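You operate a simulated robot arm through the tools that you are given. There is no shell and no other tool.

You are at the controls of a simulated robot arm. One attempt, no reset.

TASK
Top the vial in the filler up to 15 ml with water, cap it and rack it.
Fine: the display tells what it holds; low blue rack; leave the dial on water, the slide at LOAD and the other vials alone.

Only the result counts: the job must be done as asked and must still hold three seconds after the hand-in. Knocking over, shifting, dropping, spilling or breaking anything else fails it. Lids that push on must go on centred and level and be pressed home; caps that screw on are set level and turned clockwise until they are tight.

THE ROBOT
A 6-joint arm with a two-finger gripper, fixed in place. Base frame: the origin is at the foot of the arm, x ahead of it, y to its left, z up; the work surface is at about z = 755. Readings come in mm, degrees, newtons and seconds.
Its first joint turns from -166.0 to 166.0 degrees. Payload 2.45 kg.
Tool frame: the origin (TCP) lies between the finger pads and is the grasp point; the fingertips stand 20 mm ahead of it; z points along the fingers, y is the line along which they close. Largest opening 140 mm; the body of the gripper starts 168 mm behind the TCP.
Orientation is that of the tool frame in the base frame, as a unit quaternion [w, x, y, z]. With the fingers straight down and closing along the base's y, the tool's x points along the base's -x, its y along +y and its z along -z.

THE INTERFACE
- The arm moves only by the tool step_arm. Its argument "commands" is one flat list of numbers, 7 for each row, row after row: the shift along the tool's x, y, z in mm, then the turn, a rotation vector about the tool's x, y, z in rad, then the opening, from 0 (shut) to 1 (fully open). In form: [x, y, z, ax, ay, az, hand, x, y, z, ax, ay, az, hand, ...]. A call has 1 to 20 rows; each row is the pose to reach, as a shift and turn from the pose commanded when the call began, along the tool's axes at that moment. Rows are played at 5 a second. More than 50 mm and 8.6 degrees between two rows, or a gripper value outside its range, and nothing of the call is played. Where a pose cannot be reached the arm comes as near as it can. A force on the tool above 90 N (or 10 N above the force at the start of the call, whichever is more), or a blocked arm, ends the call early, and 0.2 s more pass. Each finger travels about 45 mm/s and halts on what it meets, pressing with about 42 N; the grip force reading is that of the motor and also rises with nothing between the fingers. The clock runs only during rows and for 0.2 s after the last one: add rows that repeat a pose to give the fingers time. It gives the time, the measured TCP pose, the force on the tool (base axes), the opening and the grip force at its end, in the units of the frame above (readings bear some noise), with the torque about the TCP (base axes, N m) and any sound that the robot's microphone picked up.
- Cameras (640 x 400 px; columns grow to the right, rows downward): "scene" is fixed at [402.1, -648.8, 1616.3]; the picture's right is [0.85, -0.53, 0.00], its down [-0.29, -0.46, -0.84] and it looks along [0.44, 0.71, -0.55] (base axes); focal length 354 px, centre (320, 200). "wrist" rides on the gripper at [78, 11, -209] in the tool frame; the picture's right is [-0.14, 0.99, 0.00], its down [-0.92, -0.13, -0.37] and it looks along [-0.36, -0.05, 0.93] (tool axes); focal length 280 px, centre (320, 200). There is no depth. A picture from a camera that has moved, and an enlarged one, comes with that camera's place and axes in the base frame and with its lens.
- get_image(camera): a new picture of that camera. No time passes.
- enlarge(camera, box): a new picture of the part [left, top, right, bottom] of that camera's present view, enlarged. No time passes.
- hand_in(): hands the job in; it is judged then, once.

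Nothing tells you positions but the pictures and the camera data. Unless the task says otherwise, let go and move clear before handing in.

The tools are called after "Call:" as a command line: name --argument value ..., lists and objects as JSON in quotes. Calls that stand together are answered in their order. step_arm: Moves the arm, as the interface text tells. Its arguments: {"type":"object","properties":{"commands":{"type":"array"}},"required":["commands"]} The other tools are called the same way: get_image (camera) takes a picture; enlarge (camera, box) takes an enlarged picture of a part of a camera's view; hand_in () hands the job in.

At the start:

```text
time: 0.0
position: [799.0, 167.5, 1233.5]
orientation: [0.0, 0.0, 1.0, -0.001]
force: [-0.3, -0.4, 0.0]
torque: [-0.02, -0.01, -0.01]
gripper_width: 140.0
grip_force: 0.1
```

scene: 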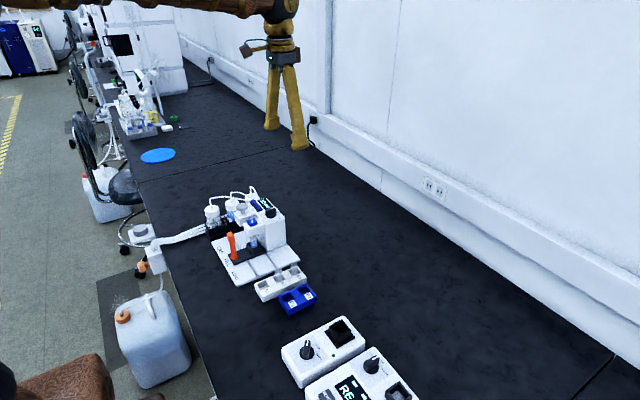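
wrist: 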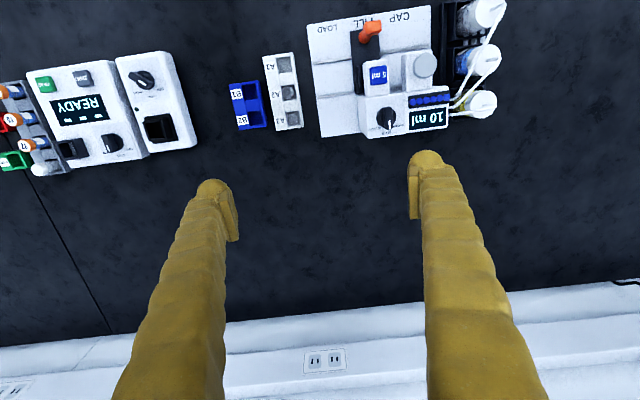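

I see a filling machine with a slide lever (LOAD/FILL/CAP), a blue and a white rack, and a display reading 10 ml. I'll enlarge the views first to understand the machine.

Call:
enlarge --camera "scene" --box '[190, 170, 330, 320]'

Call:
enlarge --camera "wrist" --box '[220, 0, 520, 160]'

Call:
enlarge --camera "wrist" --box '[340, 10, 460, 140]'

Call:
enlarge --camera "scene" --box '[270, 300, 430, 400]'

```text
2.67 times, centred on (260, 245) of scene
camera zoom: at [402.1, -648.8, 1616.3], right [0.85, -0.53, 0.0], down [-0.29, -0.46, -0.84], along [0.44, 0.71, -0.55], focal length 944 px, centre (480, 80)
```

zoom: 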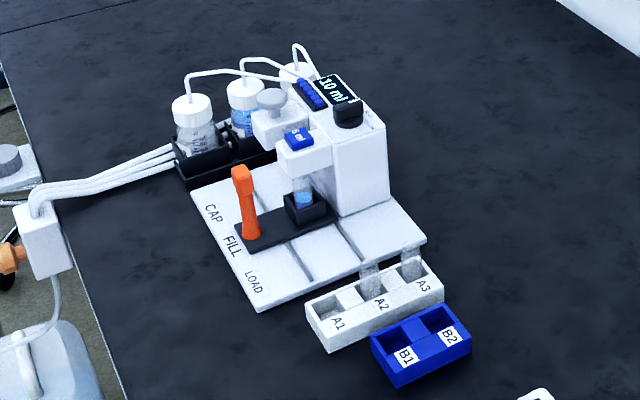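

```text
2.13 times, centred on (370, 80) of wrist
camera zoom: at [721.3, 179.5, 1442.0], right [0.14, 0.99, 0.0], down [0.92, -0.13, 0.37], along [0.36, -0.05, -0.93], focal length 598 px, centre (213, 456)
```

zoom: 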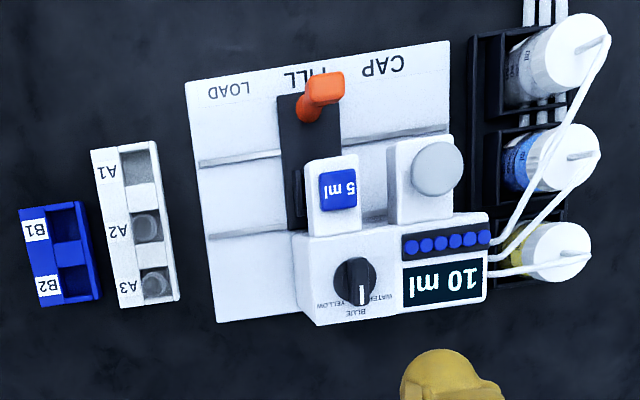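

```text
3.08 times, centred on (400, 75) of wrist
camera zoom: at [721.3, 179.5, 1442.0], right [0.14, 0.99, 0.0], down [0.92, -0.13, 0.37], along [0.36, -0.05, -0.93], focal length 863 px, centre (74, 585)
```

zoom: 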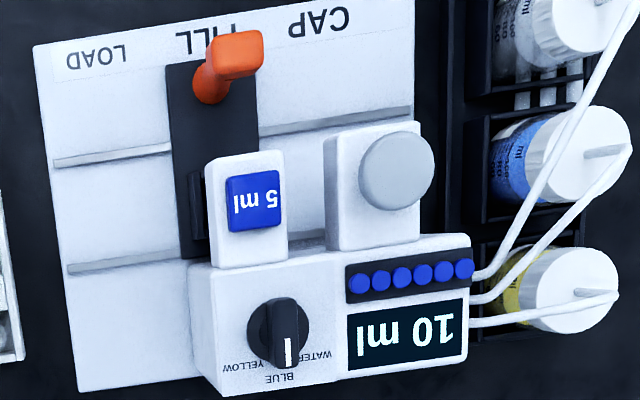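

```text
4.00 times, centred on (350, 350) of scene
camera zoom: at [402.1, -648.8, 1616.3], right [0.85, -0.53, 0.0], down [-0.29, -0.46, -0.84], along [0.44, 0.71, -0.55], focal length 1416 px, centre (200, -400)
```

zoom: 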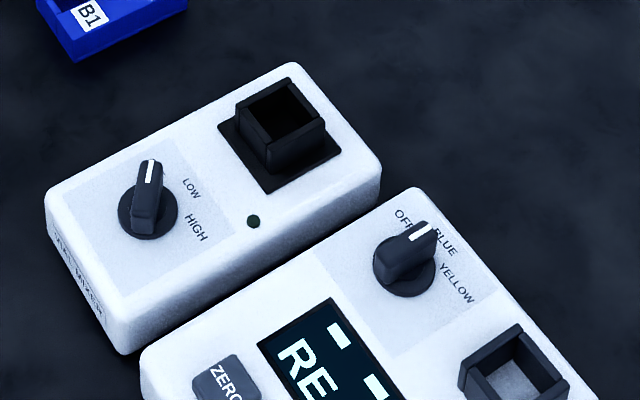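

The filler's slide sits at FILL with a vial in it. A blue "5 ml" button, a grey capping plunger and the dial are on the tower. I'll move the wrist camera over the filler for a closer look.

Call:
step_arm --commands '[26, 12, 18, 0, 0, 0, 1, 52, 24, 36, 0, 0, 0, 1, 78, 36, 54, 0, 0, 0, 1, 104, 49, 71, 0, 0, 0, 1, 130, 61, 89, 0, 0, 0, 1, 156, 73, 107, 0, 0, 0, 1, 182, 86, 125, 0, 0, 0, 1, 206, 98, 142, 0, 0, 0, 1, 206, 98, 142, 0, 0, 0, 1]'

Call:
get_image --camera "wrist"

Call:
get_image --camera "scene"

```text
time: 2.0
position: [593.3, 266.3, 1090.3]
orientation: [0.0, 0.001, 1.0, 0.0]
force: [0.4, 0.4, -0.8]
torque: [-0.05, -0.03, -0.01]
gripper_width: 139.8
grip_force: 0.1
```

```text
taken
camera wrist: at [515.2, 277.0, 1299.0], right [0.14, 0.99, 0.0], down [0.92, -0.13, 0.37], along [0.37, -0.05, -0.93], focal length 280 px, centre (320, 200)
```

wrist: 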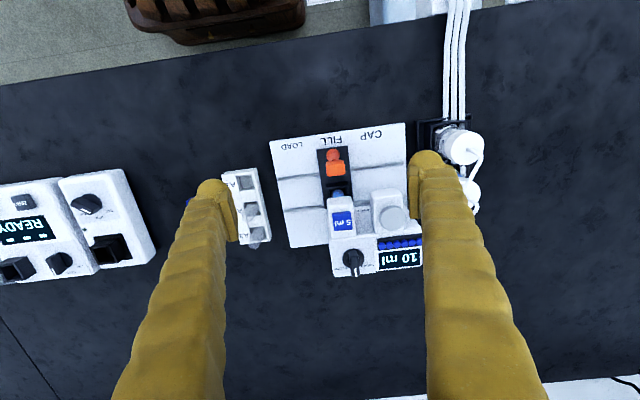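

```text
taken
```

scene: 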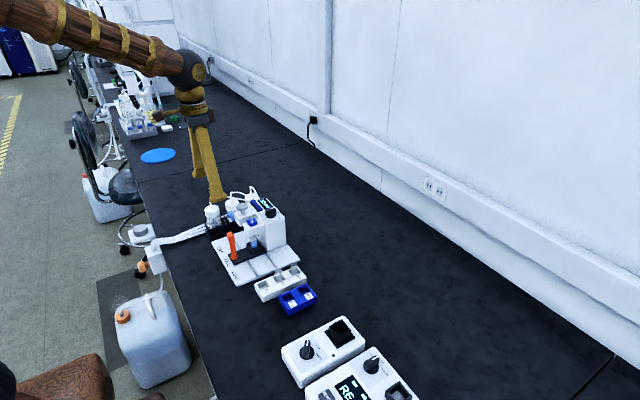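

Call:
enlarge --camera "wrist" --box '[260, 110, 450, 290]'

Call:
enlarge --camera "wrist" --box '[320, 220, 430, 290]'

Call:
enlarge --camera "wrist" --box '[310, 140, 420, 240]'

Call:
enlarge --camera "scene" --box '[205, 180, 305, 290]'

```text
2.22 times, centred on (355, 200) of wrist
camera zoom: at [515.2, 277.0, 1299.0], right [0.14, 0.99, 0.0], down [0.92, -0.13, 0.37], along [0.37, -0.05, -0.93], focal length 623 px, centre (242, 200)
```

zoom: 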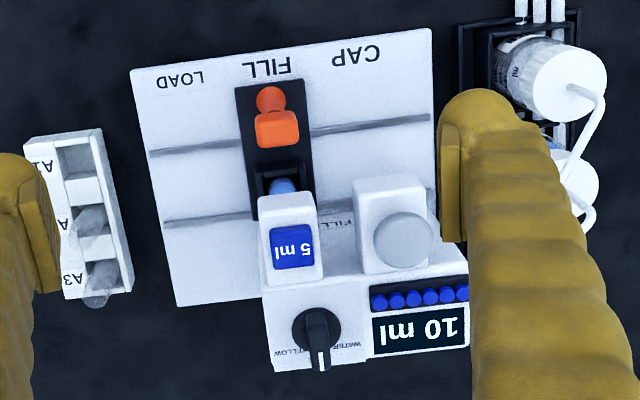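

```text
5.71 times, centred on (375, 255) of wrist
camera zoom: at [515.2, 277.0, 1299.0], right [0.14, 0.99, 0.0], down [0.92, -0.13, 0.37], along [0.37, -0.05, -0.93], focal length 1602 px, centre (6, -114)
```

zoom: 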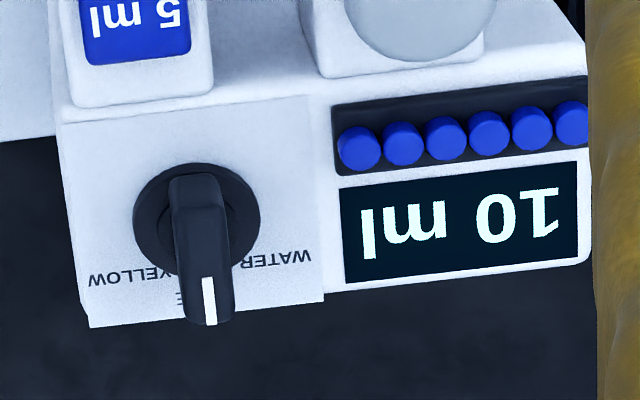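

```text
4.00 times, centred on (365, 190) of wrist
camera zoom: at [515.2, 277.0, 1299.0], right [0.14, 0.99, 0.0], down [0.92, -0.13, 0.37], along [0.37, -0.05, -0.93], focal length 1122 px, centre (140, 240)
```

zoom: 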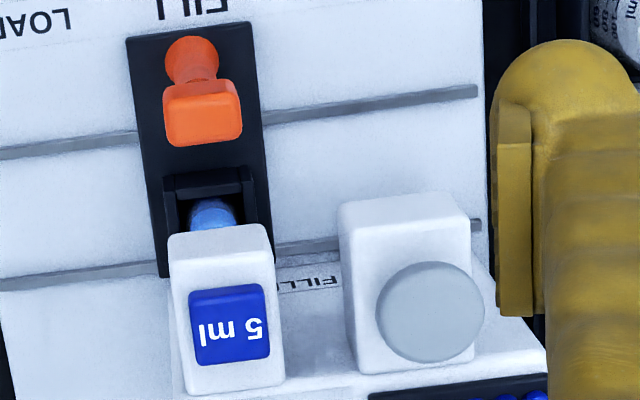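

```text
3.64 times, centred on (255, 235) of scene
camera zoom: at [402.1, -648.8, 1616.3], right [0.85, -0.53, 0.0], down [-0.29, -0.46, -0.84], along [0.44, 0.71, -0.55], focal length 1287 px, centre (556, 73)
```

zoom: 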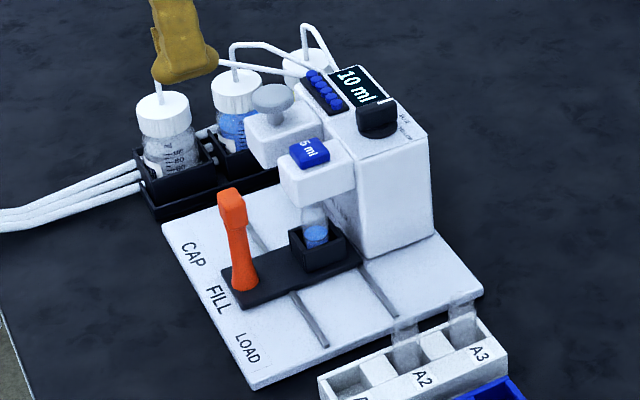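

The dial pointer is on BLUE, the middle position. WATER is on its +y side, so I must turn the dial before dispensing. I'll get a closer view of the dial, display and buttons.

Call:
step_arm --commands '[-24, 6, 15, 0, 0, 0, 1, -48, 12, 30, 0, 0, 0, 1, -72, 18, 45, 0, 0, 0, 1, -96, 24, 60, 0, 0, 0, 1, -120, 30, 75, 0, 0, 0, 1, -144, 36, 89, 0, 0, 0, 1, -144, 36, 89, 0, 0, 0, 1]'

Call:
get_image --camera "wrist"

Call:
enlarge --camera "scene" --box '[205, 160, 305, 290]'

Call:
enlarge --camera "wrist" --box '[220, 80, 420, 260]'

```text
time: 3.6
position: [738.2, 302.3, 1002.3]
orientation: [0.0, 0.0, 1.0, -0.001]
force: [0.6, -0.6, 0.1]
torque: [-0.02, -0.05, 0.0]
gripper_width: 140.0
grip_force: 0.1
```

```text
taken
camera wrist: at [659.8, 313.4, 1210.5], right [0.14, 0.99, 0.0], down [0.92, -0.13, 0.37], along [0.37, -0.05, -0.93], focal length 280 px, centre (320, 200)
```

wrist: 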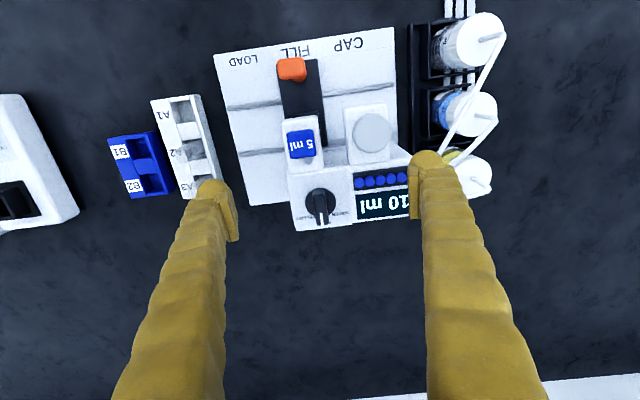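

```text
3.08 times, centred on (255, 225) of scene
camera zoom: at [402.1, -648.8, 1616.3], right [0.85, -0.53, 0.0], down [-0.29, -0.46, -0.84], along [0.44, 0.71, -0.55], focal length 1089 px, centre (520, 123)
```

zoom: 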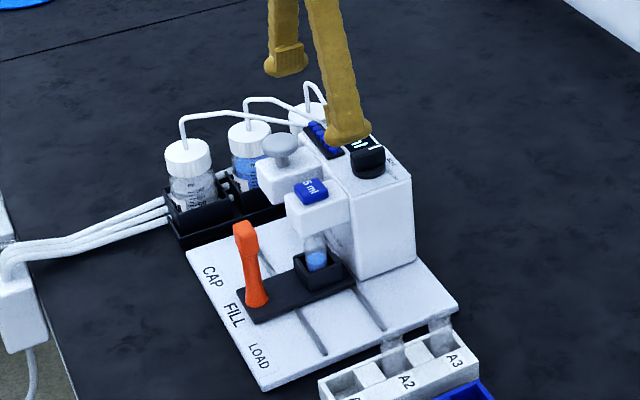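

```text
2.22 times, centred on (320, 170) of wrist
camera zoom: at [659.8, 313.4, 1210.5], right [0.14, 0.99, 0.0], down [0.92, -0.13, 0.37], along [0.37, -0.05, -0.93], focal length 623 px, centre (320, 267)
```

zoom: 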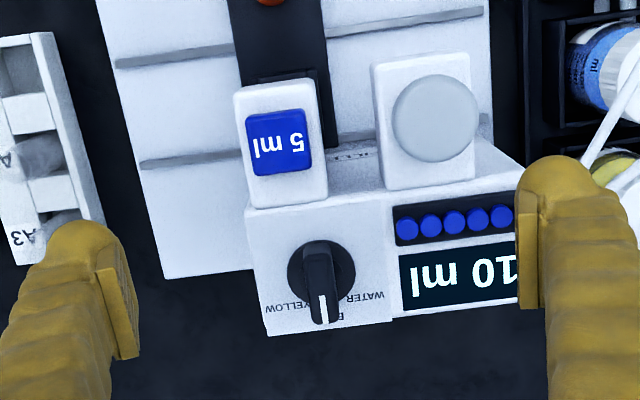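

Call:
enlarge --camera "wrist" --box '[285, 175, 365, 235]'

Call:
enlarge --camera "wrist" --box '[280, 90, 410, 180]'

Call:
enlarge --camera "wrist" --box '[90, 80, 230, 210]'

Call:
enlarge --camera "scene" --box '[245, 255, 325, 320]'

```text
6.67 times, centred on (325, 205) of wrist
camera zoom: at [659.8, 313.4, 1210.5], right [0.14, 0.99, 0.0], down [0.92, -0.13, 0.37], along [0.37, -0.05, -0.93], focal length 1869 px, centre (287, 167)
```

zoom: 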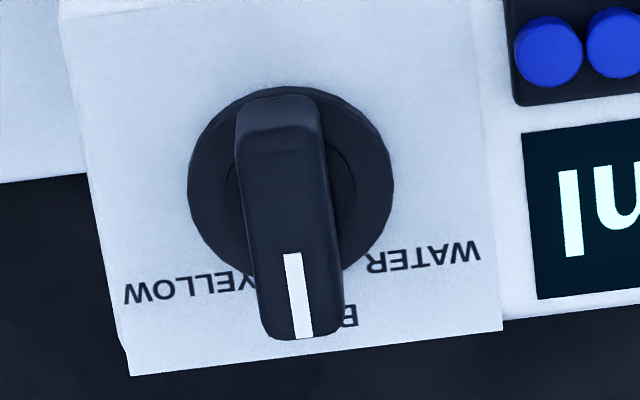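

```text
4.44 times, centred on (345, 135) of wrist
camera zoom: at [659.8, 313.4, 1210.5], right [0.14, 0.99, 0.0], down [0.92, -0.13, 0.37], along [0.37, -0.05, -0.93], focal length 1246 px, centre (209, 489)
```

zoom: 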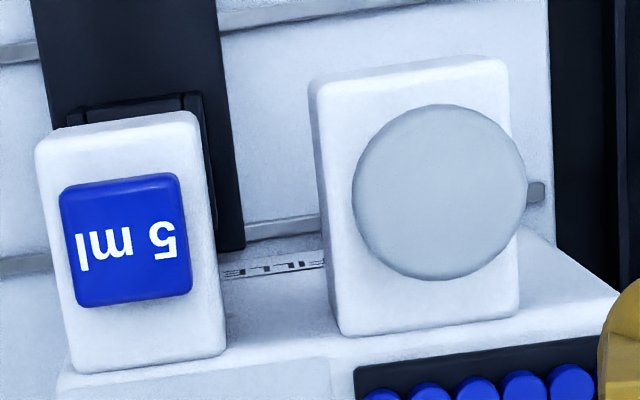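

```text
3.08 times, centred on (160, 145) of wrist
camera zoom: at [659.8, 313.4, 1210.5], right [0.14, 0.99, 0.0], down [0.92, -0.13, 0.37], along [0.37, -0.05, -0.93], focal length 863 px, centre (812, 369)
```

zoom: 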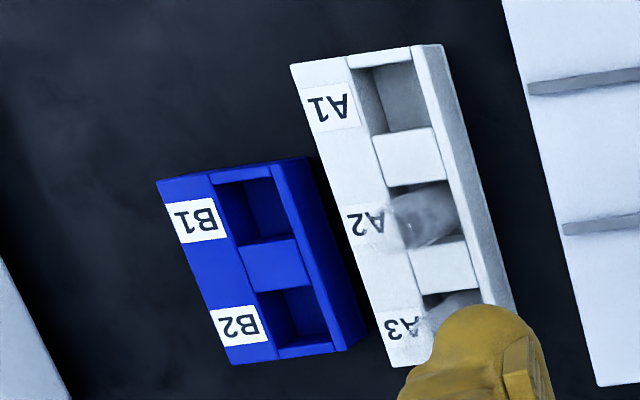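

```text
6.15 times, centred on (285, 288) of scene
camera zoom: at [402.1, -648.8, 1616.3], right [0.85, -0.53, 0.0], down [-0.29, -0.46, -0.84], along [0.44, 0.71, -0.55], focal length 2178 px, centre (535, -338)
```

zoom: 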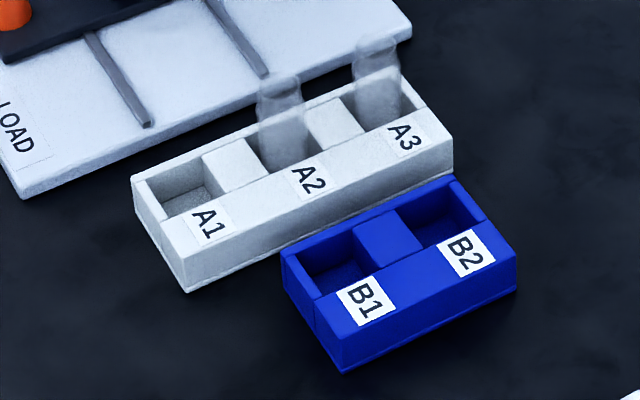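

The dial's knob is centred near (788, 296), with its top at about z 917 and its blade along x, and WATER lies about 50° counter-clockwise from above. I'll narrow the fingers, go above the knob and check alignment.

Call:
step_arm --commands '[-25, -3, 0, 0, 0, 0, 0.8, -50, -6, 0, 0, 0, 0, 0.5, -50, -6, 15, 0, 0, 0, 0.286, -50, -6, 30, 0, 0, 0, 0.286, -50, -6, 40, 0, 0, 0, 0.286, -50, -6, 40, 0, 0, 0, 0.286, -50, -6, 40, 0, 0, 0, 0.286]'

Call:
get_image --camera "wrist"

Call:
enlarge --camera "scene" --box '[205, 160, 305, 290]'

```text
time: 5.2
position: [787.6, 295.8, 963.0]
orientation: [0.001, -0.001, 1.0, 0.0]
force: [-0.4, 0.0, -0.6]
torque: [0.01, 0.0, -0.01]
gripper_width: 40.3
grip_force: 0.0
```

```text
taken
camera wrist: at [709.0, 306.9, 1171.1], right [0.14, 0.99, 0.0], down [0.92, -0.13, 0.37], along [0.36, -0.05, -0.93], focal length 280 px, centre (320, 200)
```

wrist: 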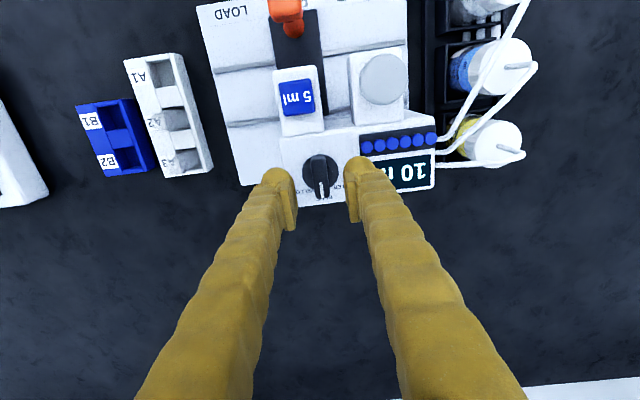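

```text
3.08 times, centred on (255, 225) of scene
camera zoom: at [402.1, -648.8, 1616.3], right [0.85, -0.53, 0.0], down [-0.29, -0.46, -0.84], along [0.44, 0.71, -0.55], focal length 1089 px, centre (520, 123)
```

zoom: 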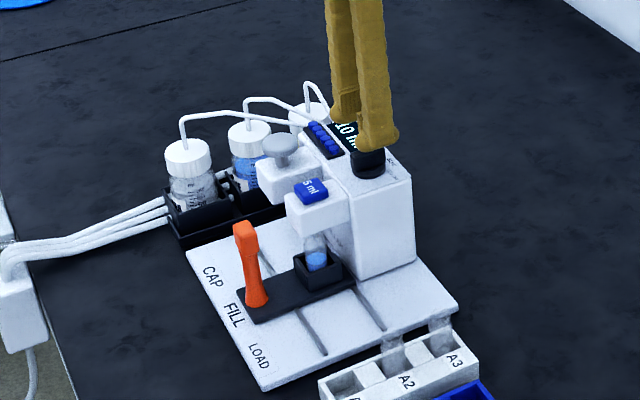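

Call:
enlarge --camera "wrist" --box '[260, 140, 380, 230]'

```text
4.44 times, centred on (320, 185) of wrist
camera zoom: at [709.0, 306.9, 1171.1], right [0.14, 0.99, 0.0], down [0.92, -0.13, 0.37], along [0.36, -0.05, -0.93], focal length 1246 px, centre (320, 267)
```

zoom: 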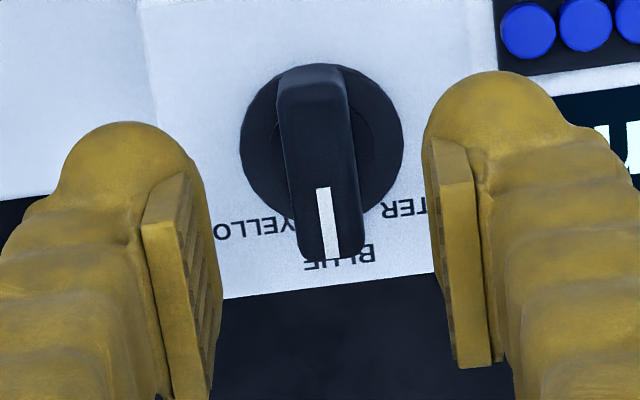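

The fingers straddle the knob evenly. I'll descend onto it and close.

Call:
step_arm --commands '[0, 0, 12, 0, 0, 0, 0.286, 0, 0, 24, 0, 0, 0, 0.286, 0, 0, 34, 0, 0, 0, 0.286, 0, 0, 42, 0, 0, 0, 0.286, 0, 0, 42, 0, 0, 0, 0.286, 0, 0, 42, 0, 0, 0, 0.15, 0, 0, 42, 0, 0, 0, 0.05, 0, 0, 42, 0, 0, 0, 0.05, 0, 0, 42, 0, 0, 0, 0.05, 0, 0, 42, 0, 0, 0, 0.05]'

Call:
get_image --camera "wrist"

```text
time: 7.4
position: [789.3, 295.2, 920.5]
orientation: [0.0, 0.0, 1.0, 0.0]
force: [2.0, 13.5, -6.0]
torque: [0.11, -0.08, 0.0]
gripper_width: 13.8
grip_force: 40.5
```

```text
taken
camera wrist: at [709.9, 307.0, 1128.3], right [0.14, 0.99, 0.0], down [0.92, -0.13, 0.37], along [0.37, -0.05, -0.93], focal length 280 px, centre (320, 200)
```

wrist: 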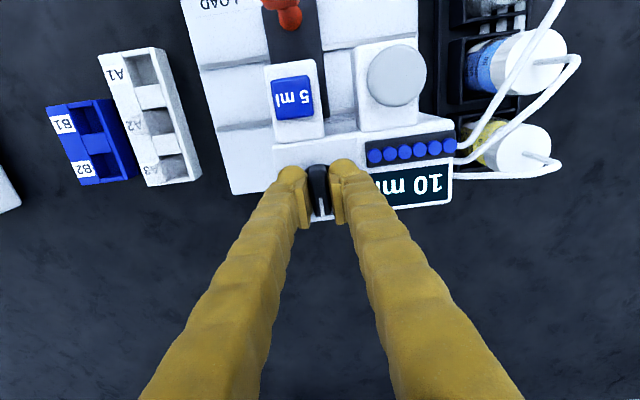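

Gripped (13.8 mm wide). Now I turn the knob counter-clockwise seen from above, towards WATER, in small steps.

Call:
step_arm --commands '[0, 0, 0, 0, 0, -0.08, 0.05, 0, 0, 0, 0, 0, -0.16, 0.05, 0, 0, 0, 0, 0, -0.24, 0.05, 0, 0, 0, 0, 0, -0.32, 0.05, 0, 0, 0, 0, 0, -0.4, 0.05, 0, 0, 0, 0, 0, -0.48, 0.05, 0, 0, 0, 0, 0, -0.56, 0.05, 0, 0, 0, 0, 0, -0.64, 0.05, 0, 0, 0, 0, 0, -0.72, 0.05, 0, 0, 0, 0, 0, -0.785, 0.05, 0, 0, 0, 0, 0, -0.785, 0.05]'

Call:
get_image --camera "wrist"

```text
time: 9.8
position: [789.1, 296.3, 919.2]
orientation: [0.0, -0.383, 0.924, -0.001]
force: [24.1, -21.7, -17.8]
torque: [-0.2, -0.23, -0.01]
gripper_width: 14.0
grip_force: 40.0
```

```text
taken
camera wrist: at [725.0, 248.7, 1128.5], right [-0.6, 0.8, 0.0], down [0.74, 0.56, 0.37], along [0.29, 0.22, -0.93], focal length 280 px, centre (320, 200)
```

wrist: 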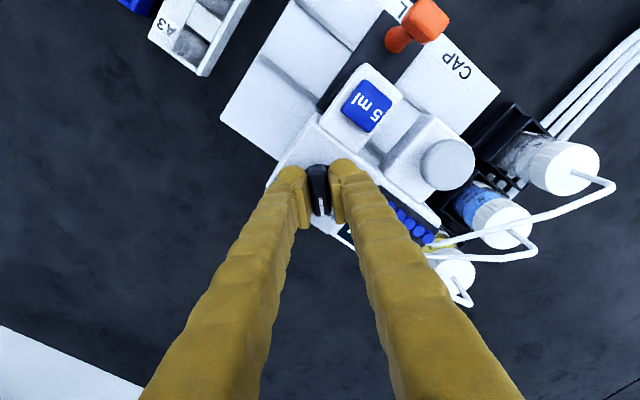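

The knob has followed to about 45°. I'll release and lift to read where the pointer stands.

Call:
step_arm --commands '[0, 0, 0, 0, 0, 0, 0.15, 0, 0, 0, 0, 0, 0, 0.214, 0, 0, 0, 0, 0, 0, 0.214, 0, 0, -10, 0, 0, 0, 0.214, 0, 0, -25, 0, 0, 0, 0.214, 0, 0, -45, 0, 0, 0, 0.214, 0, 0, -45, 0, 0, 0, 0.214]'

Call:
get_image --camera "wrist"

Call:
enlarge --camera "wrist" --box '[260, 140, 380, 230]'

```text
time: 11.4
position: [786.7, 296.5, 965.3]
orientation: [-0.001, -0.383, 0.924, 0.0]
force: [0.0, -0.3, 0.4]
torque: [-0.05, -0.05, 0.01]
gripper_width: 29.9
grip_force: 0.0
```

```text
taken
camera wrist: at [723.1, 249.3, 1173.7], right [-0.6, 0.8, 0.0], down [0.74, 0.56, 0.37], along [0.29, 0.22, -0.93], focal length 280 px, centre (320, 200)
```

wrist: 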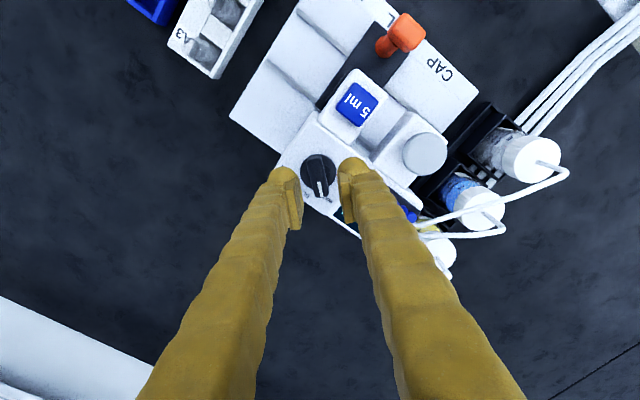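

```text
4.44 times, centred on (320, 185) of wrist
camera zoom: at [723.1, 249.3, 1173.7], right [-0.6, 0.8, 0.0], down [0.74, 0.56, 0.37], along [0.29, 0.22, -0.93], focal length 1246 px, centre (320, 267)
```

zoom: 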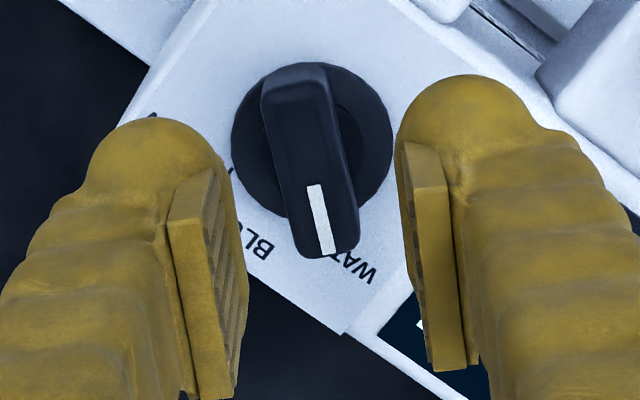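

On release the pointer snapped a little further, to about 50°, which should be the WATER detent. I'll rise, turn the wrist back and look at the dial from above.

Call:
step_arm --commands '[0, 0, -10, 0, 0, 0.1, 0.214, 0, 0, -20, 0, 0, 0.2, 0.214, 0, 0, -30, 0, 0, 0.3, 0.3, 0, 0, -40, 0, 0, 0.4, 0.4, 0, 0, -50, 0, 0, 0.5, 0.5, 0, 0, -50, 0, 0, 0.6, 0.7, 0, 0, -50, 0, 0, 0.7, 0.8, 0, 0, -50, 0, 0, 0.785, 0.8, 0, 0, -50, 0, 0, 0.785, 0.8, 0, 0, -50, 0, 0, 0.785, 0.8]'

Call:
get_image --camera "wrist"

Call:
enlarge --camera "wrist" --box '[260, 110, 420, 220]'

Call:
enlarge --camera "scene" --box '[205, 160, 305, 290]'

```text
time: 13.6
position: [787.6, 295.7, 1014.2]
orientation: [0.001, 0.001, 1.0, 0.001]
force: [0.2, 0.2, -0.5]
torque: [-0.01, 0.03, 0.04]
gripper_width: 112.1
grip_force: 0.0
```

```text
taken
camera wrist: at [709.1, 307.3, 1224.0], right [0.14, 0.99, 0.0], down [0.92, -0.13, 0.37], along [0.36, -0.05, -0.93], focal length 280 px, centre (320, 200)
```

wrist: 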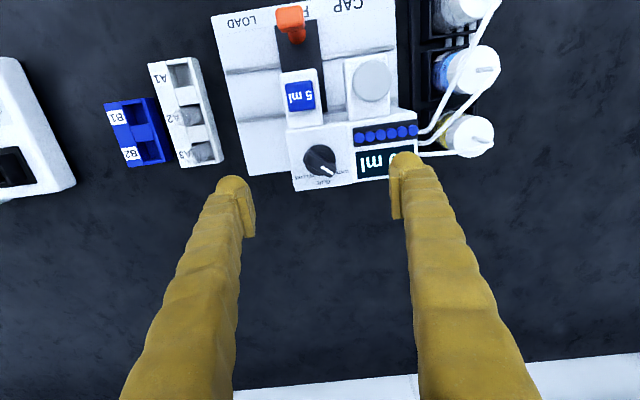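

```text
3.64 times, centred on (340, 165) of wrist
camera zoom: at [709.1, 307.3, 1224.0], right [0.14, 0.99, 0.0], down [0.92, -0.13, 0.37], along [0.36, -0.05, -0.93], focal length 1020 px, centre (247, 327)
```

zoom: 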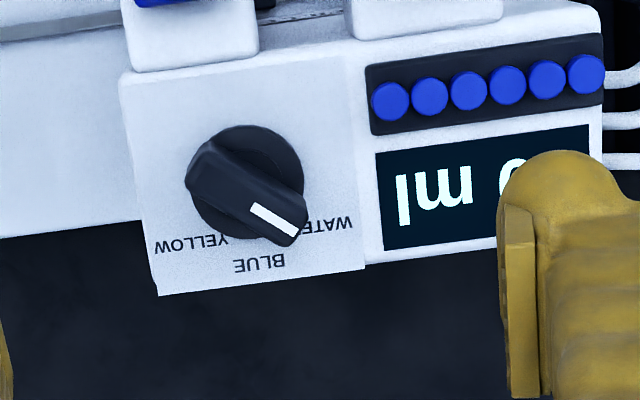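

```text
3.08 times, centred on (255, 225) of scene
camera zoom: at [402.1, -648.8, 1616.3], right [0.85, -0.53, 0.0], down [-0.29, -0.46, -0.84], along [0.44, 0.71, -0.55], focal length 1089 px, centre (520, 123)
```

zoom: 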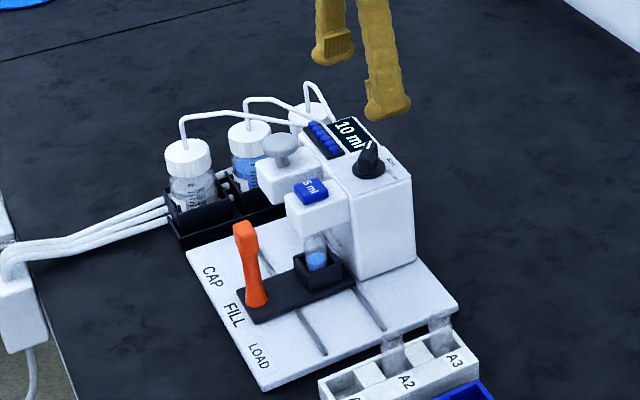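

The pointer now stands on WATER and the display still reads 10 ml. Next I close the fingers and move above the 5 ml button at about (712, 285).

Call:
step_arm --commands '[20, -3, 0, 0, 0, 0, 0.6, 40, -6, 0, 0, 0, 0, 0.4, 60, -9, 0, 0, 0, 0, 0.2, 76, -11, 0, 0, 0, 0, 0, 76, -11, 10, 0, 0, 0, 0, 76, -11, 30, 0, 0, 0, 0, 76, -11, 50, 0, 0, 0, 0, 76, -11, 65, 0, 0, 0, 0, 76, -11, 65, 0, 0, 0, 0]'

Call:
get_image --camera "wrist"

Call:
enlarge --camera "scene" --box '[205, 160, 305, 290]'

```text
time: 15.6
position: [712.8, 285.1, 949.9]
orientation: [0.0, -0.001, 1.0, 0.0]
force: [0.1, 0.4, -0.2]
torque: [0.03, -0.03, -0.02]
gripper_width: 0.0
grip_force: 29.6
```

```text
taken
camera wrist: at [633.3, 296.3, 1158.7], right [0.14, 0.99, 0.0], down [0.92, -0.13, 0.37], along [0.37, -0.05, -0.93], focal length 280 px, centre (320, 200)
```

wrist: 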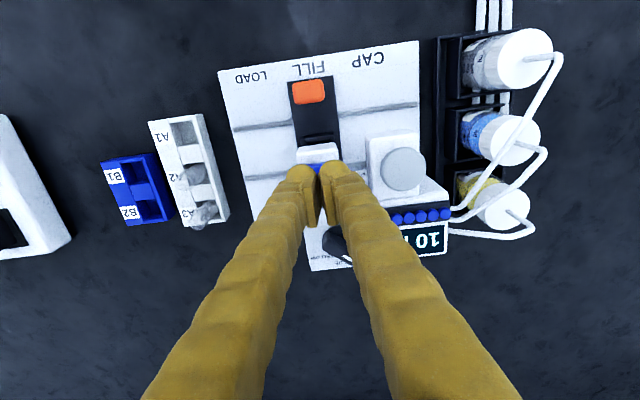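

```text
3.08 times, centred on (255, 225) of scene
camera zoom: at [402.1, -648.8, 1616.3], right [0.85, -0.53, 0.0], down [-0.29, -0.46, -0.84], along [0.44, 0.71, -0.55], focal length 1089 px, centre (520, 123)
```

zoom: 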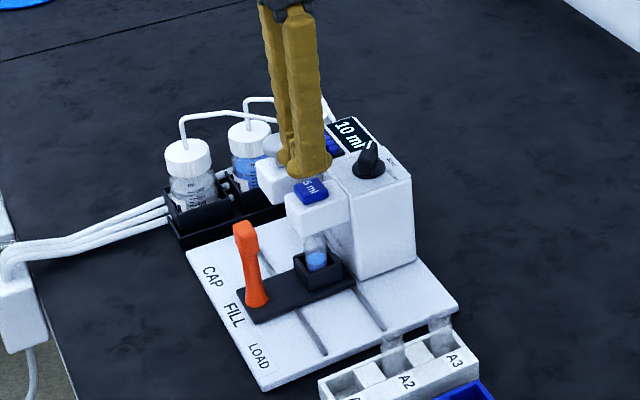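

The closed fingertips are over the button, about 31 mm above it. I'll descend slowly and press by small amounts, watching force and sound.

Call:
step_arm --commands '[0, 0, 12, 0, 0, 0, 0, 0, 0, 20, 0, 0, 0, 0, 0, 0, 26, 0, 0, 0, 0, 0, 0, 29, 0, 0, 0, 0, 0, 0, 31, 0, 0, 0, 0, 0, 0, 32, 0, 0, 0, 0, 0, 0, 33, 0, 0, 0, 0, 0, 0, 33, 0, 0, 0, 0]'

Call:
enlarge --camera "scene" --box '[205, 160, 305, 290]'

```text
time: 17.4
position: [711.5, 285.7, 917.5]
orientation: [0.0, 0.0, 1.0, 0.0]
force: [2.6, 0.4, 6.1]
torque: [0.02, -0.06, -0.03]
gripper_width: 6.1
grip_force: 29.3
heard: click
```

```text
3.08 times, centred on (255, 225) of scene
camera zoom: at [402.1, -648.8, 1616.3], right [0.85, -0.53, 0.0], down [-0.29, -0.46, -0.84], along [0.44, 0.71, -0.55], focal length 1089 px, centre (520, 123)
```

zoom: 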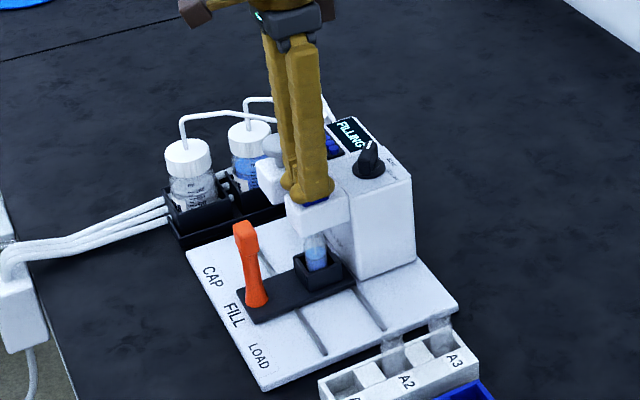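

A click was heard and the display shows FILLING. I'll lift off straight up and wait for it to finish.

Call:
step_arm --commands '[0, 0, -5, 0, 0, 0, 0, 0, 0, -15, 0, 0, 0, 0, 0, 0, -30, 0, 0, 0, 0, 0, 0, -50, 0, 0, 0, 0, 0, 0, -50, 0, 0, 0, 0, 0, 0, -50, 0, 0, 0, 0, 0, 0, -50, 0, 0, 0, 0, 0, 0, -50, 0, 0, 0, 0]'

Call:
enlarge --camera "scene" --box '[205, 160, 305, 290]'

Call:
get_image --camera "wrist"

```text
time: 19.2
position: [712.3, 284.6, 967.1]
orientation: [0.0, 0.0, 1.0, 0.0]
force: [-0.6, -0.6, -0.3]
torque: [-0.03, -0.03, 0.05]
gripper_width: 0.1
grip_force: 29.2
```

```text
3.08 times, centred on (255, 225) of scene
camera zoom: at [402.1, -648.8, 1616.3], right [0.85, -0.53, 0.0], down [-0.29, -0.46, -0.84], along [0.44, 0.71, -0.55], focal length 1089 px, centre (520, 123)
```

zoom: 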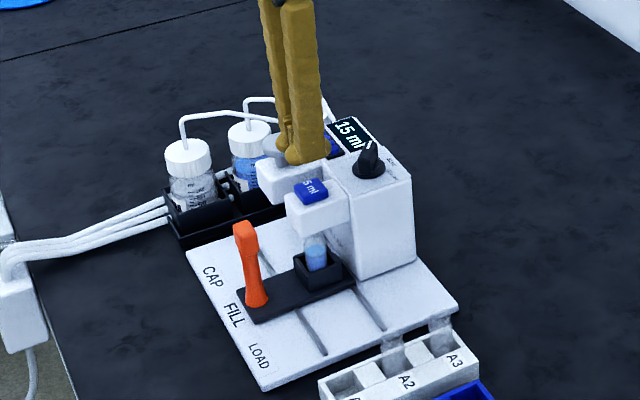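

```text
taken
camera wrist: at [633.7, 295.9, 1176.4], right [0.14, 0.99, 0.0], down [0.92, -0.13, 0.37], along [0.36, -0.05, -0.93], focal length 280 px, centre (320, 200)
```

wrist: 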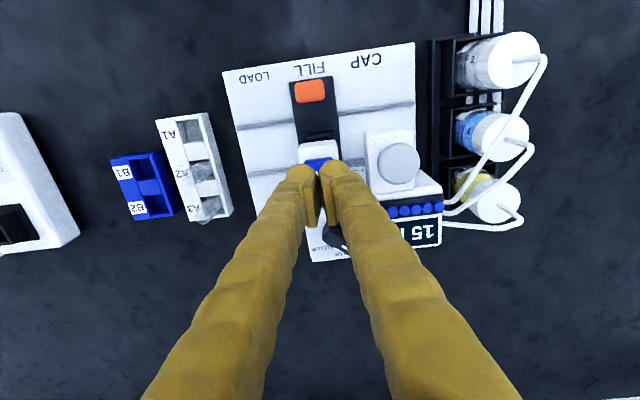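

The display reads 15 ml. Now I need the slide handle's precise location, so I enlarge it.

Call:
enlarge --camera "wrist" --box '[270, 60, 350, 120]'

Call:
enlarge --camera "scene" --box '[215, 220, 275, 270]'

```text
6.67 times, centred on (310, 90) of wrist
camera zoom: at [633.7, 295.9, 1176.4], right [0.14, 0.99, 0.0], down [0.92, -0.13, 0.37], along [0.36, -0.05, -0.93], focal length 1869 px, centre (387, 933)
```

zoom: 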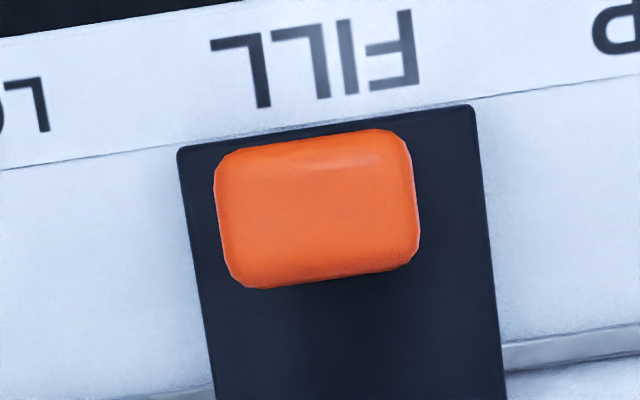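

```text
8.00 times, centred on (245, 245) of scene
camera zoom: at [402.1, -648.8, 1616.3], right [0.85, -0.53, 0.0], down [-0.29, -0.46, -0.84], along [0.44, 0.71, -0.55], focal length 2831 px, centre (920, -160)
```

zoom: 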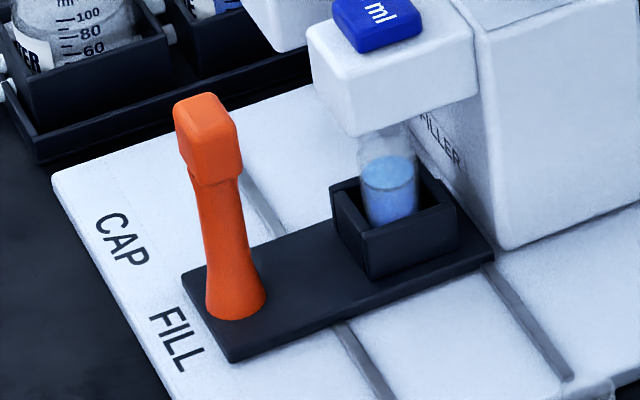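

The handle's top block is about 30 × 22 mm, centred near (634, 285), top at about z 877. I'll position the partly open fingers above it and check.

Call:
step_arm --commands '[26, 0, 0, 0, 0, 0, 0.15, 52, 0, 0, 0, 0, 0, 0.3, 78, 0.7, 0, 0, 0, 0, 0.43, 78, 0.7, 20, 0, 0, 0, 0.43, 78, 0.7, 40, 0, 0, 0, 0.43, 78, 0.7, 60, 0, 0, 0, 0.43, 78, 0.7, 60, 0, 0, 0, 0.43]'

Call:
get_image --camera "wrist"

Call:
enlarge --camera "scene" --box '[205, 160, 305, 290]'

```text
time: 20.8
position: [633.3, 285.7, 906.2]
orientation: [0.0, 0.0, 1.0, -0.001]
force: [-1.0, -0.1, 0.4]
torque: [0.01, 0.01, 0.02]
gripper_width: 60.0
grip_force: 0.0
```

```text
taken
camera wrist: at [555.1, 296.9, 1115.0], right [0.14, 0.99, 0.0], down [0.92, -0.13, 0.37], along [0.36, -0.05, -0.93], focal length 280 px, centre (320, 200)
```

wrist: 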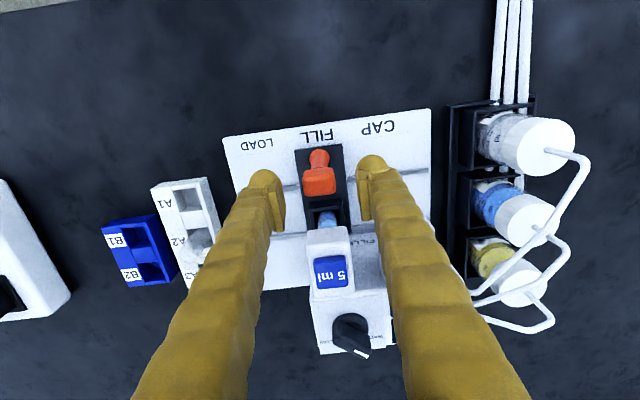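

```text
3.08 times, centred on (255, 225) of scene
camera zoom: at [402.1, -648.8, 1616.3], right [0.85, -0.53, 0.0], down [-0.29, -0.46, -0.84], along [0.44, 0.71, -0.55], focal length 1089 px, centre (520, 123)
```

zoom: 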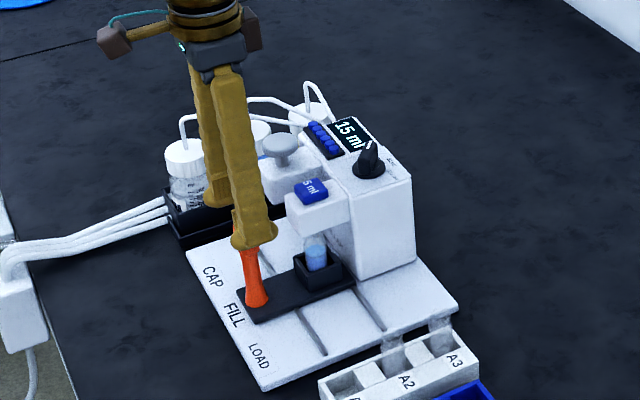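

Alignment is good. I descend around the handle and grip it.

Call:
step_arm --commands '[0, 0, 15, 0, 0, 0, 0.43, 0, 0, 30, 0, 0, 0, 0.43, 0, 0, 44, 0, 0, 0, 0.43, 0, 0, 44, 0, 0, 0, 0.43, 0, 0, 44, 0, 0, 0, 0.3, 0, 0, 44, 0, 0, 0, 0.2, 0, 0, 44, 0, 0, 0, 0.15, 0, 0, 44, 0, 0, 0, 0.15, 0, 0, 44, 0, 0, 0, 0.15]'

Call:
get_image --camera "wrist"

```text
time: 22.8
position: [632.9, 286.8, 862.9]
orientation: [0.0, 0.0, 1.0, 0.0]
force: [0.2, -2.8, -3.6]
torque: [-0.03, 0.05, -0.03]
gripper_width: 29.1
grip_force: 45.3
```

```text
taken
camera wrist: at [554.5, 297.7, 1071.9], right [0.14, 0.99, 0.0], down [0.92, -0.13, 0.37], along [0.36, -0.05, -0.93], focal length 280 px, centre (320, 200)
```

wrist: 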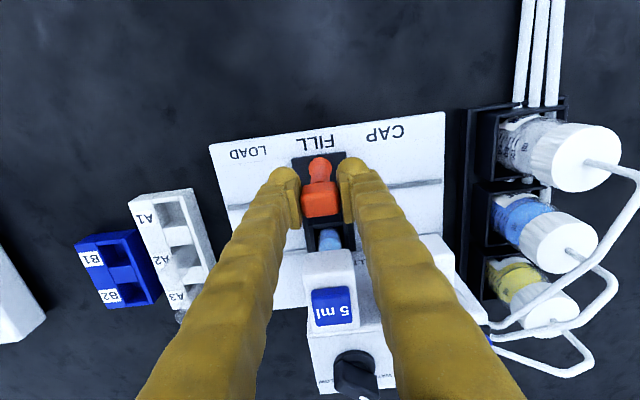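

The handle is gripped. I slide it gently towards CAP (+y, about 75 mm), slowly so nothing spills.

Call:
step_arm --commands '[0, 2, 0, 0, 0, 0, 0.15, -0.1, 5, 0, 0, 0, 0, 0.15, -0.2, 9, 0, 0, 0, 0, 0.15, -0.3, 13, 0, 0, 0, 0, 0.15, -0.4, 17, 0, 0, 0, 0, 0.15, -0.5, 21, 0, 0, 0, 0, 0.15, -0.6, 25, 0, 0, 0, 0, 0.15, -0.7, 29, 0, 0, 0, 0, 0.15, -0.8, 33, 0, 0, 0, 0, 0.15, -0.9, 37, 0, 0, 0, 0, 0.15, -0.9, 40, 0, 0, 0, 0, 0.15, -0.9, 40, 0, 0, 0, 0, 0.15]'

Call:
enlarge --camera "scene" --box '[205, 160, 305, 290]'

```text
time: 25.4
position: [634.1, 326.2, 862.4]
orientation: [0.001, 0.001, 1.0, 0.001]
force: [-28.0, -0.4, 11.2]
torque: [0.0, 0.33, 0.04]
gripper_width: 29.3
grip_force: 45.2
```

```text
3.08 times, centred on (255, 225) of scene
camera zoom: at [402.1, -648.8, 1616.3], right [0.85, -0.53, 0.0], down [-0.29, -0.46, -0.84], along [0.44, 0.71, -0.55], focal length 1089 px, centre (520, 123)
```

zoom: 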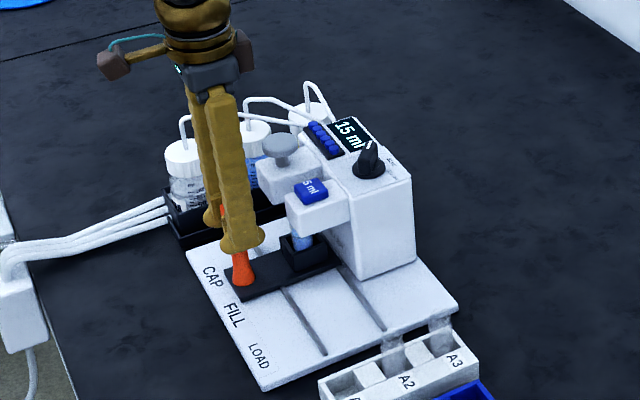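

There is a sideways force of about 28 N in −x, so the slide's track runs straighter along y than I assumed. I'll relieve that and continue in short stretches.

Call:
step_arm --commands '[0.4, 0, 0, 0, 0, 0, 0.15, 0.8, 1, 0, 0, 0, 0, 0.15, 0.9, 4, 0, 0, 0, 0, 0.15, 0.9, 8, 0, 0, 0, 0, 0.15, 0.9, 11, 0, 0, 0, 0, 0.15, 0.9, 11, 0, 0, 0, 0, 0.15]'

```text
time: 26.8
position: [633.8, 338.5, 863.4]
orientation: [0.001, 0.0, 1.0, 0.0]
force: [-4.3, 0.6, -30.9]
torque: [-0.04, 0.13, -0.01]
gripper_width: 28.8
grip_force: 45.2
```

Call:
step_arm --commands '[0, 2, 0.3, 0, 0, 0, 0.15, 0, 5, 0.6, 0, 0, 0, 0.15, 0, 8, 0.8, 0, 0, 0, 0.15, 0, 11, 0.8, 0, 0, 0, 0.15, 0, 13, 0.8, 0, 0, 0, 0.15, 0, 13, 0.8, 0, 0, 0, 0.15]'

Call:
get_image --camera "wrist"

```text
time: 28.2
position: [635.8, 350.1, 863.2]
orientation: [0.002, 0.0, 1.0, 0.0]
force: [13.2, 0.0, -0.3]
torque: [-0.03, -0.22, 0.01]
gripper_width: 29.2
grip_force: 45.2
```

```text
taken
camera wrist: at [555.5, 361.1, 1071.5], right [0.14, 0.99, 0.0], down [0.92, -0.13, 0.37], along [0.37, -0.05, -0.93], focal length 280 px, centre (320, 200)
```

wrist: 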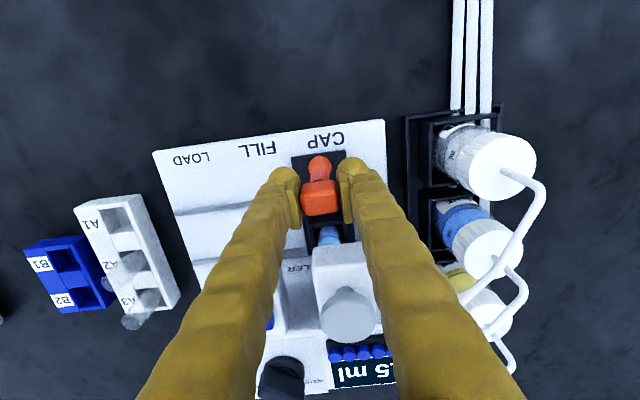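

Nearly there. I continue the last ~11 mm with a slight +x drift.

Call:
step_arm --commands '[-0.3, 2, 0, 0, 0, 0, 0.15, -0.5, 4, 0, 0, 0, 0, 0.15, -0.6, 6, 0, 0, 0, 0, 0.15, -0.7, 8, 0, 0, 0, 0, 0.15, -0.8, 10, 0, 0, 0, 0, 0.15, -0.8, 11, 0, 0, 0, 0, 0.15, -0.8, 11, 0, 0, 0, 0, 0.15]'

Call:
get_image --camera "wrist"

Call:
enlarge --camera "scene" --box '[205, 160, 305, 290]'

```text
time: 29.8
position: [633.6, 360.3, 861.7]
orientation: [0.0, 0.001, 1.0, 0.001]
force: [0.1, -16.8, 32.5]
torque: [-0.27, 0.01, -0.02]
gripper_width: 29.0
grip_force: 44.7
```

```text
taken
camera wrist: at [555.9, 371.4, 1071.3], right [0.14, 0.99, 0.0], down [0.92, -0.13, 0.37], along [0.36, -0.05, -0.93], focal length 280 px, centre (320, 200)
```

wrist: 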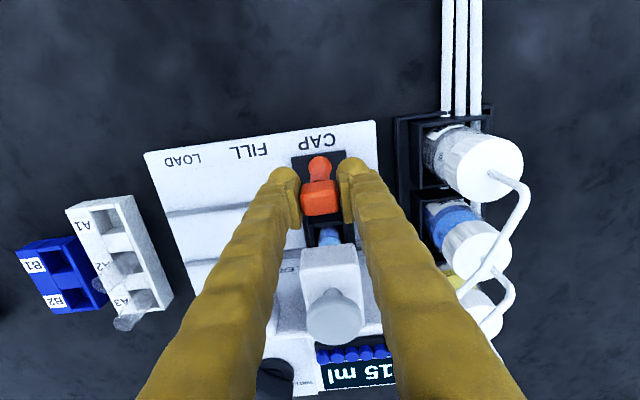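

```text
3.08 times, centred on (255, 225) of scene
camera zoom: at [402.1, -648.8, 1616.3], right [0.85, -0.53, 0.0], down [-0.29, -0.46, -0.84], along [0.44, 0.71, -0.55], focal length 1089 px, centre (520, 123)
```

zoom: 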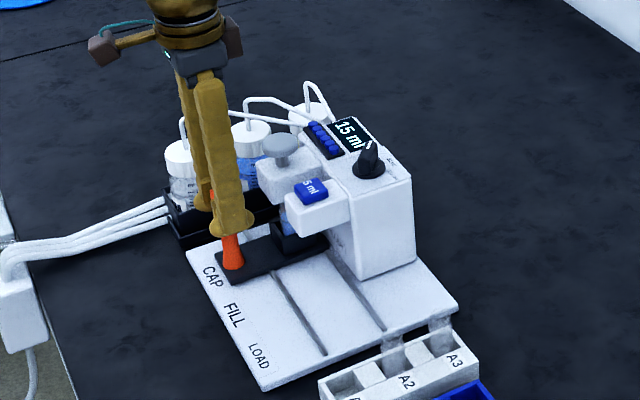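

The slide reached the CAP end with a light stop force. I release the handle and rise clear.

Call:
step_arm --commands '[0, 0, 0, 0, 0, 0, 0.3, 0, 0, 0, 0, 0, 0, 0.43, 0, 0, 0, 0, 0, 0, 0.43, 0, 0, 0, 0, 0, 0, 0.43, 0, 0, -20, 0, 0, 0, 0.43, 0, 0, -45, 0, 0, 0, 0.43, 0, 0, -75, 0, 0, 0, 0.43, 0, 0, -105, 0, 0, 0, 0.43, 0, 0, -105, 0, 0, 0, 0.43]'

Call:
get_image --camera "wrist"

Call:
enlarge --camera "scene" --box '[215, 190, 285, 260]'

```text
time: 31.8
position: [634.3, 360.1, 967.2]
orientation: [0.0, 0.0, 1.0, 0.0]
force: [-0.1, 0.0, 0.9]
torque: [0.0, -0.01, 0.0]
gripper_width: 60.4
grip_force: 0.1
```

```text
taken
camera wrist: at [556.3, 371.1, 1175.1], right [0.14, 0.99, 0.0], down [0.92, -0.13, 0.37], along [0.37, -0.05, -0.93], focal length 280 px, centre (320, 200)
```

wrist: 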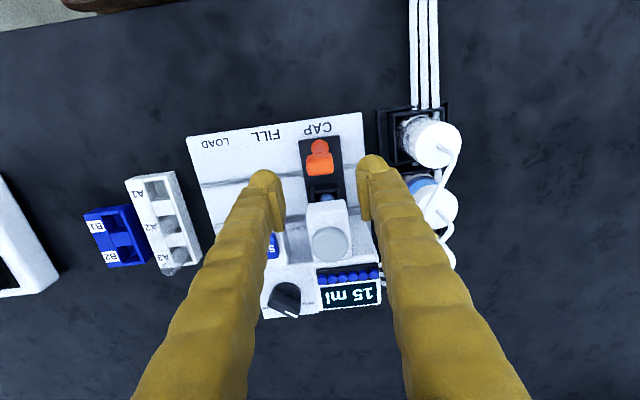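

```text
5.71 times, centred on (250, 225) of scene
camera zoom: at [402.1, -648.8, 1616.3], right [0.85, -0.53, 0.0], down [-0.29, -0.46, -0.84], along [0.44, 0.71, -0.55], focal length 2022 px, centre (720, 57)
```

zoom: 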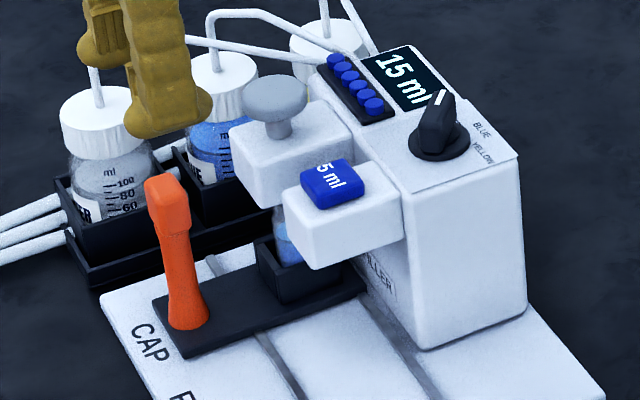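

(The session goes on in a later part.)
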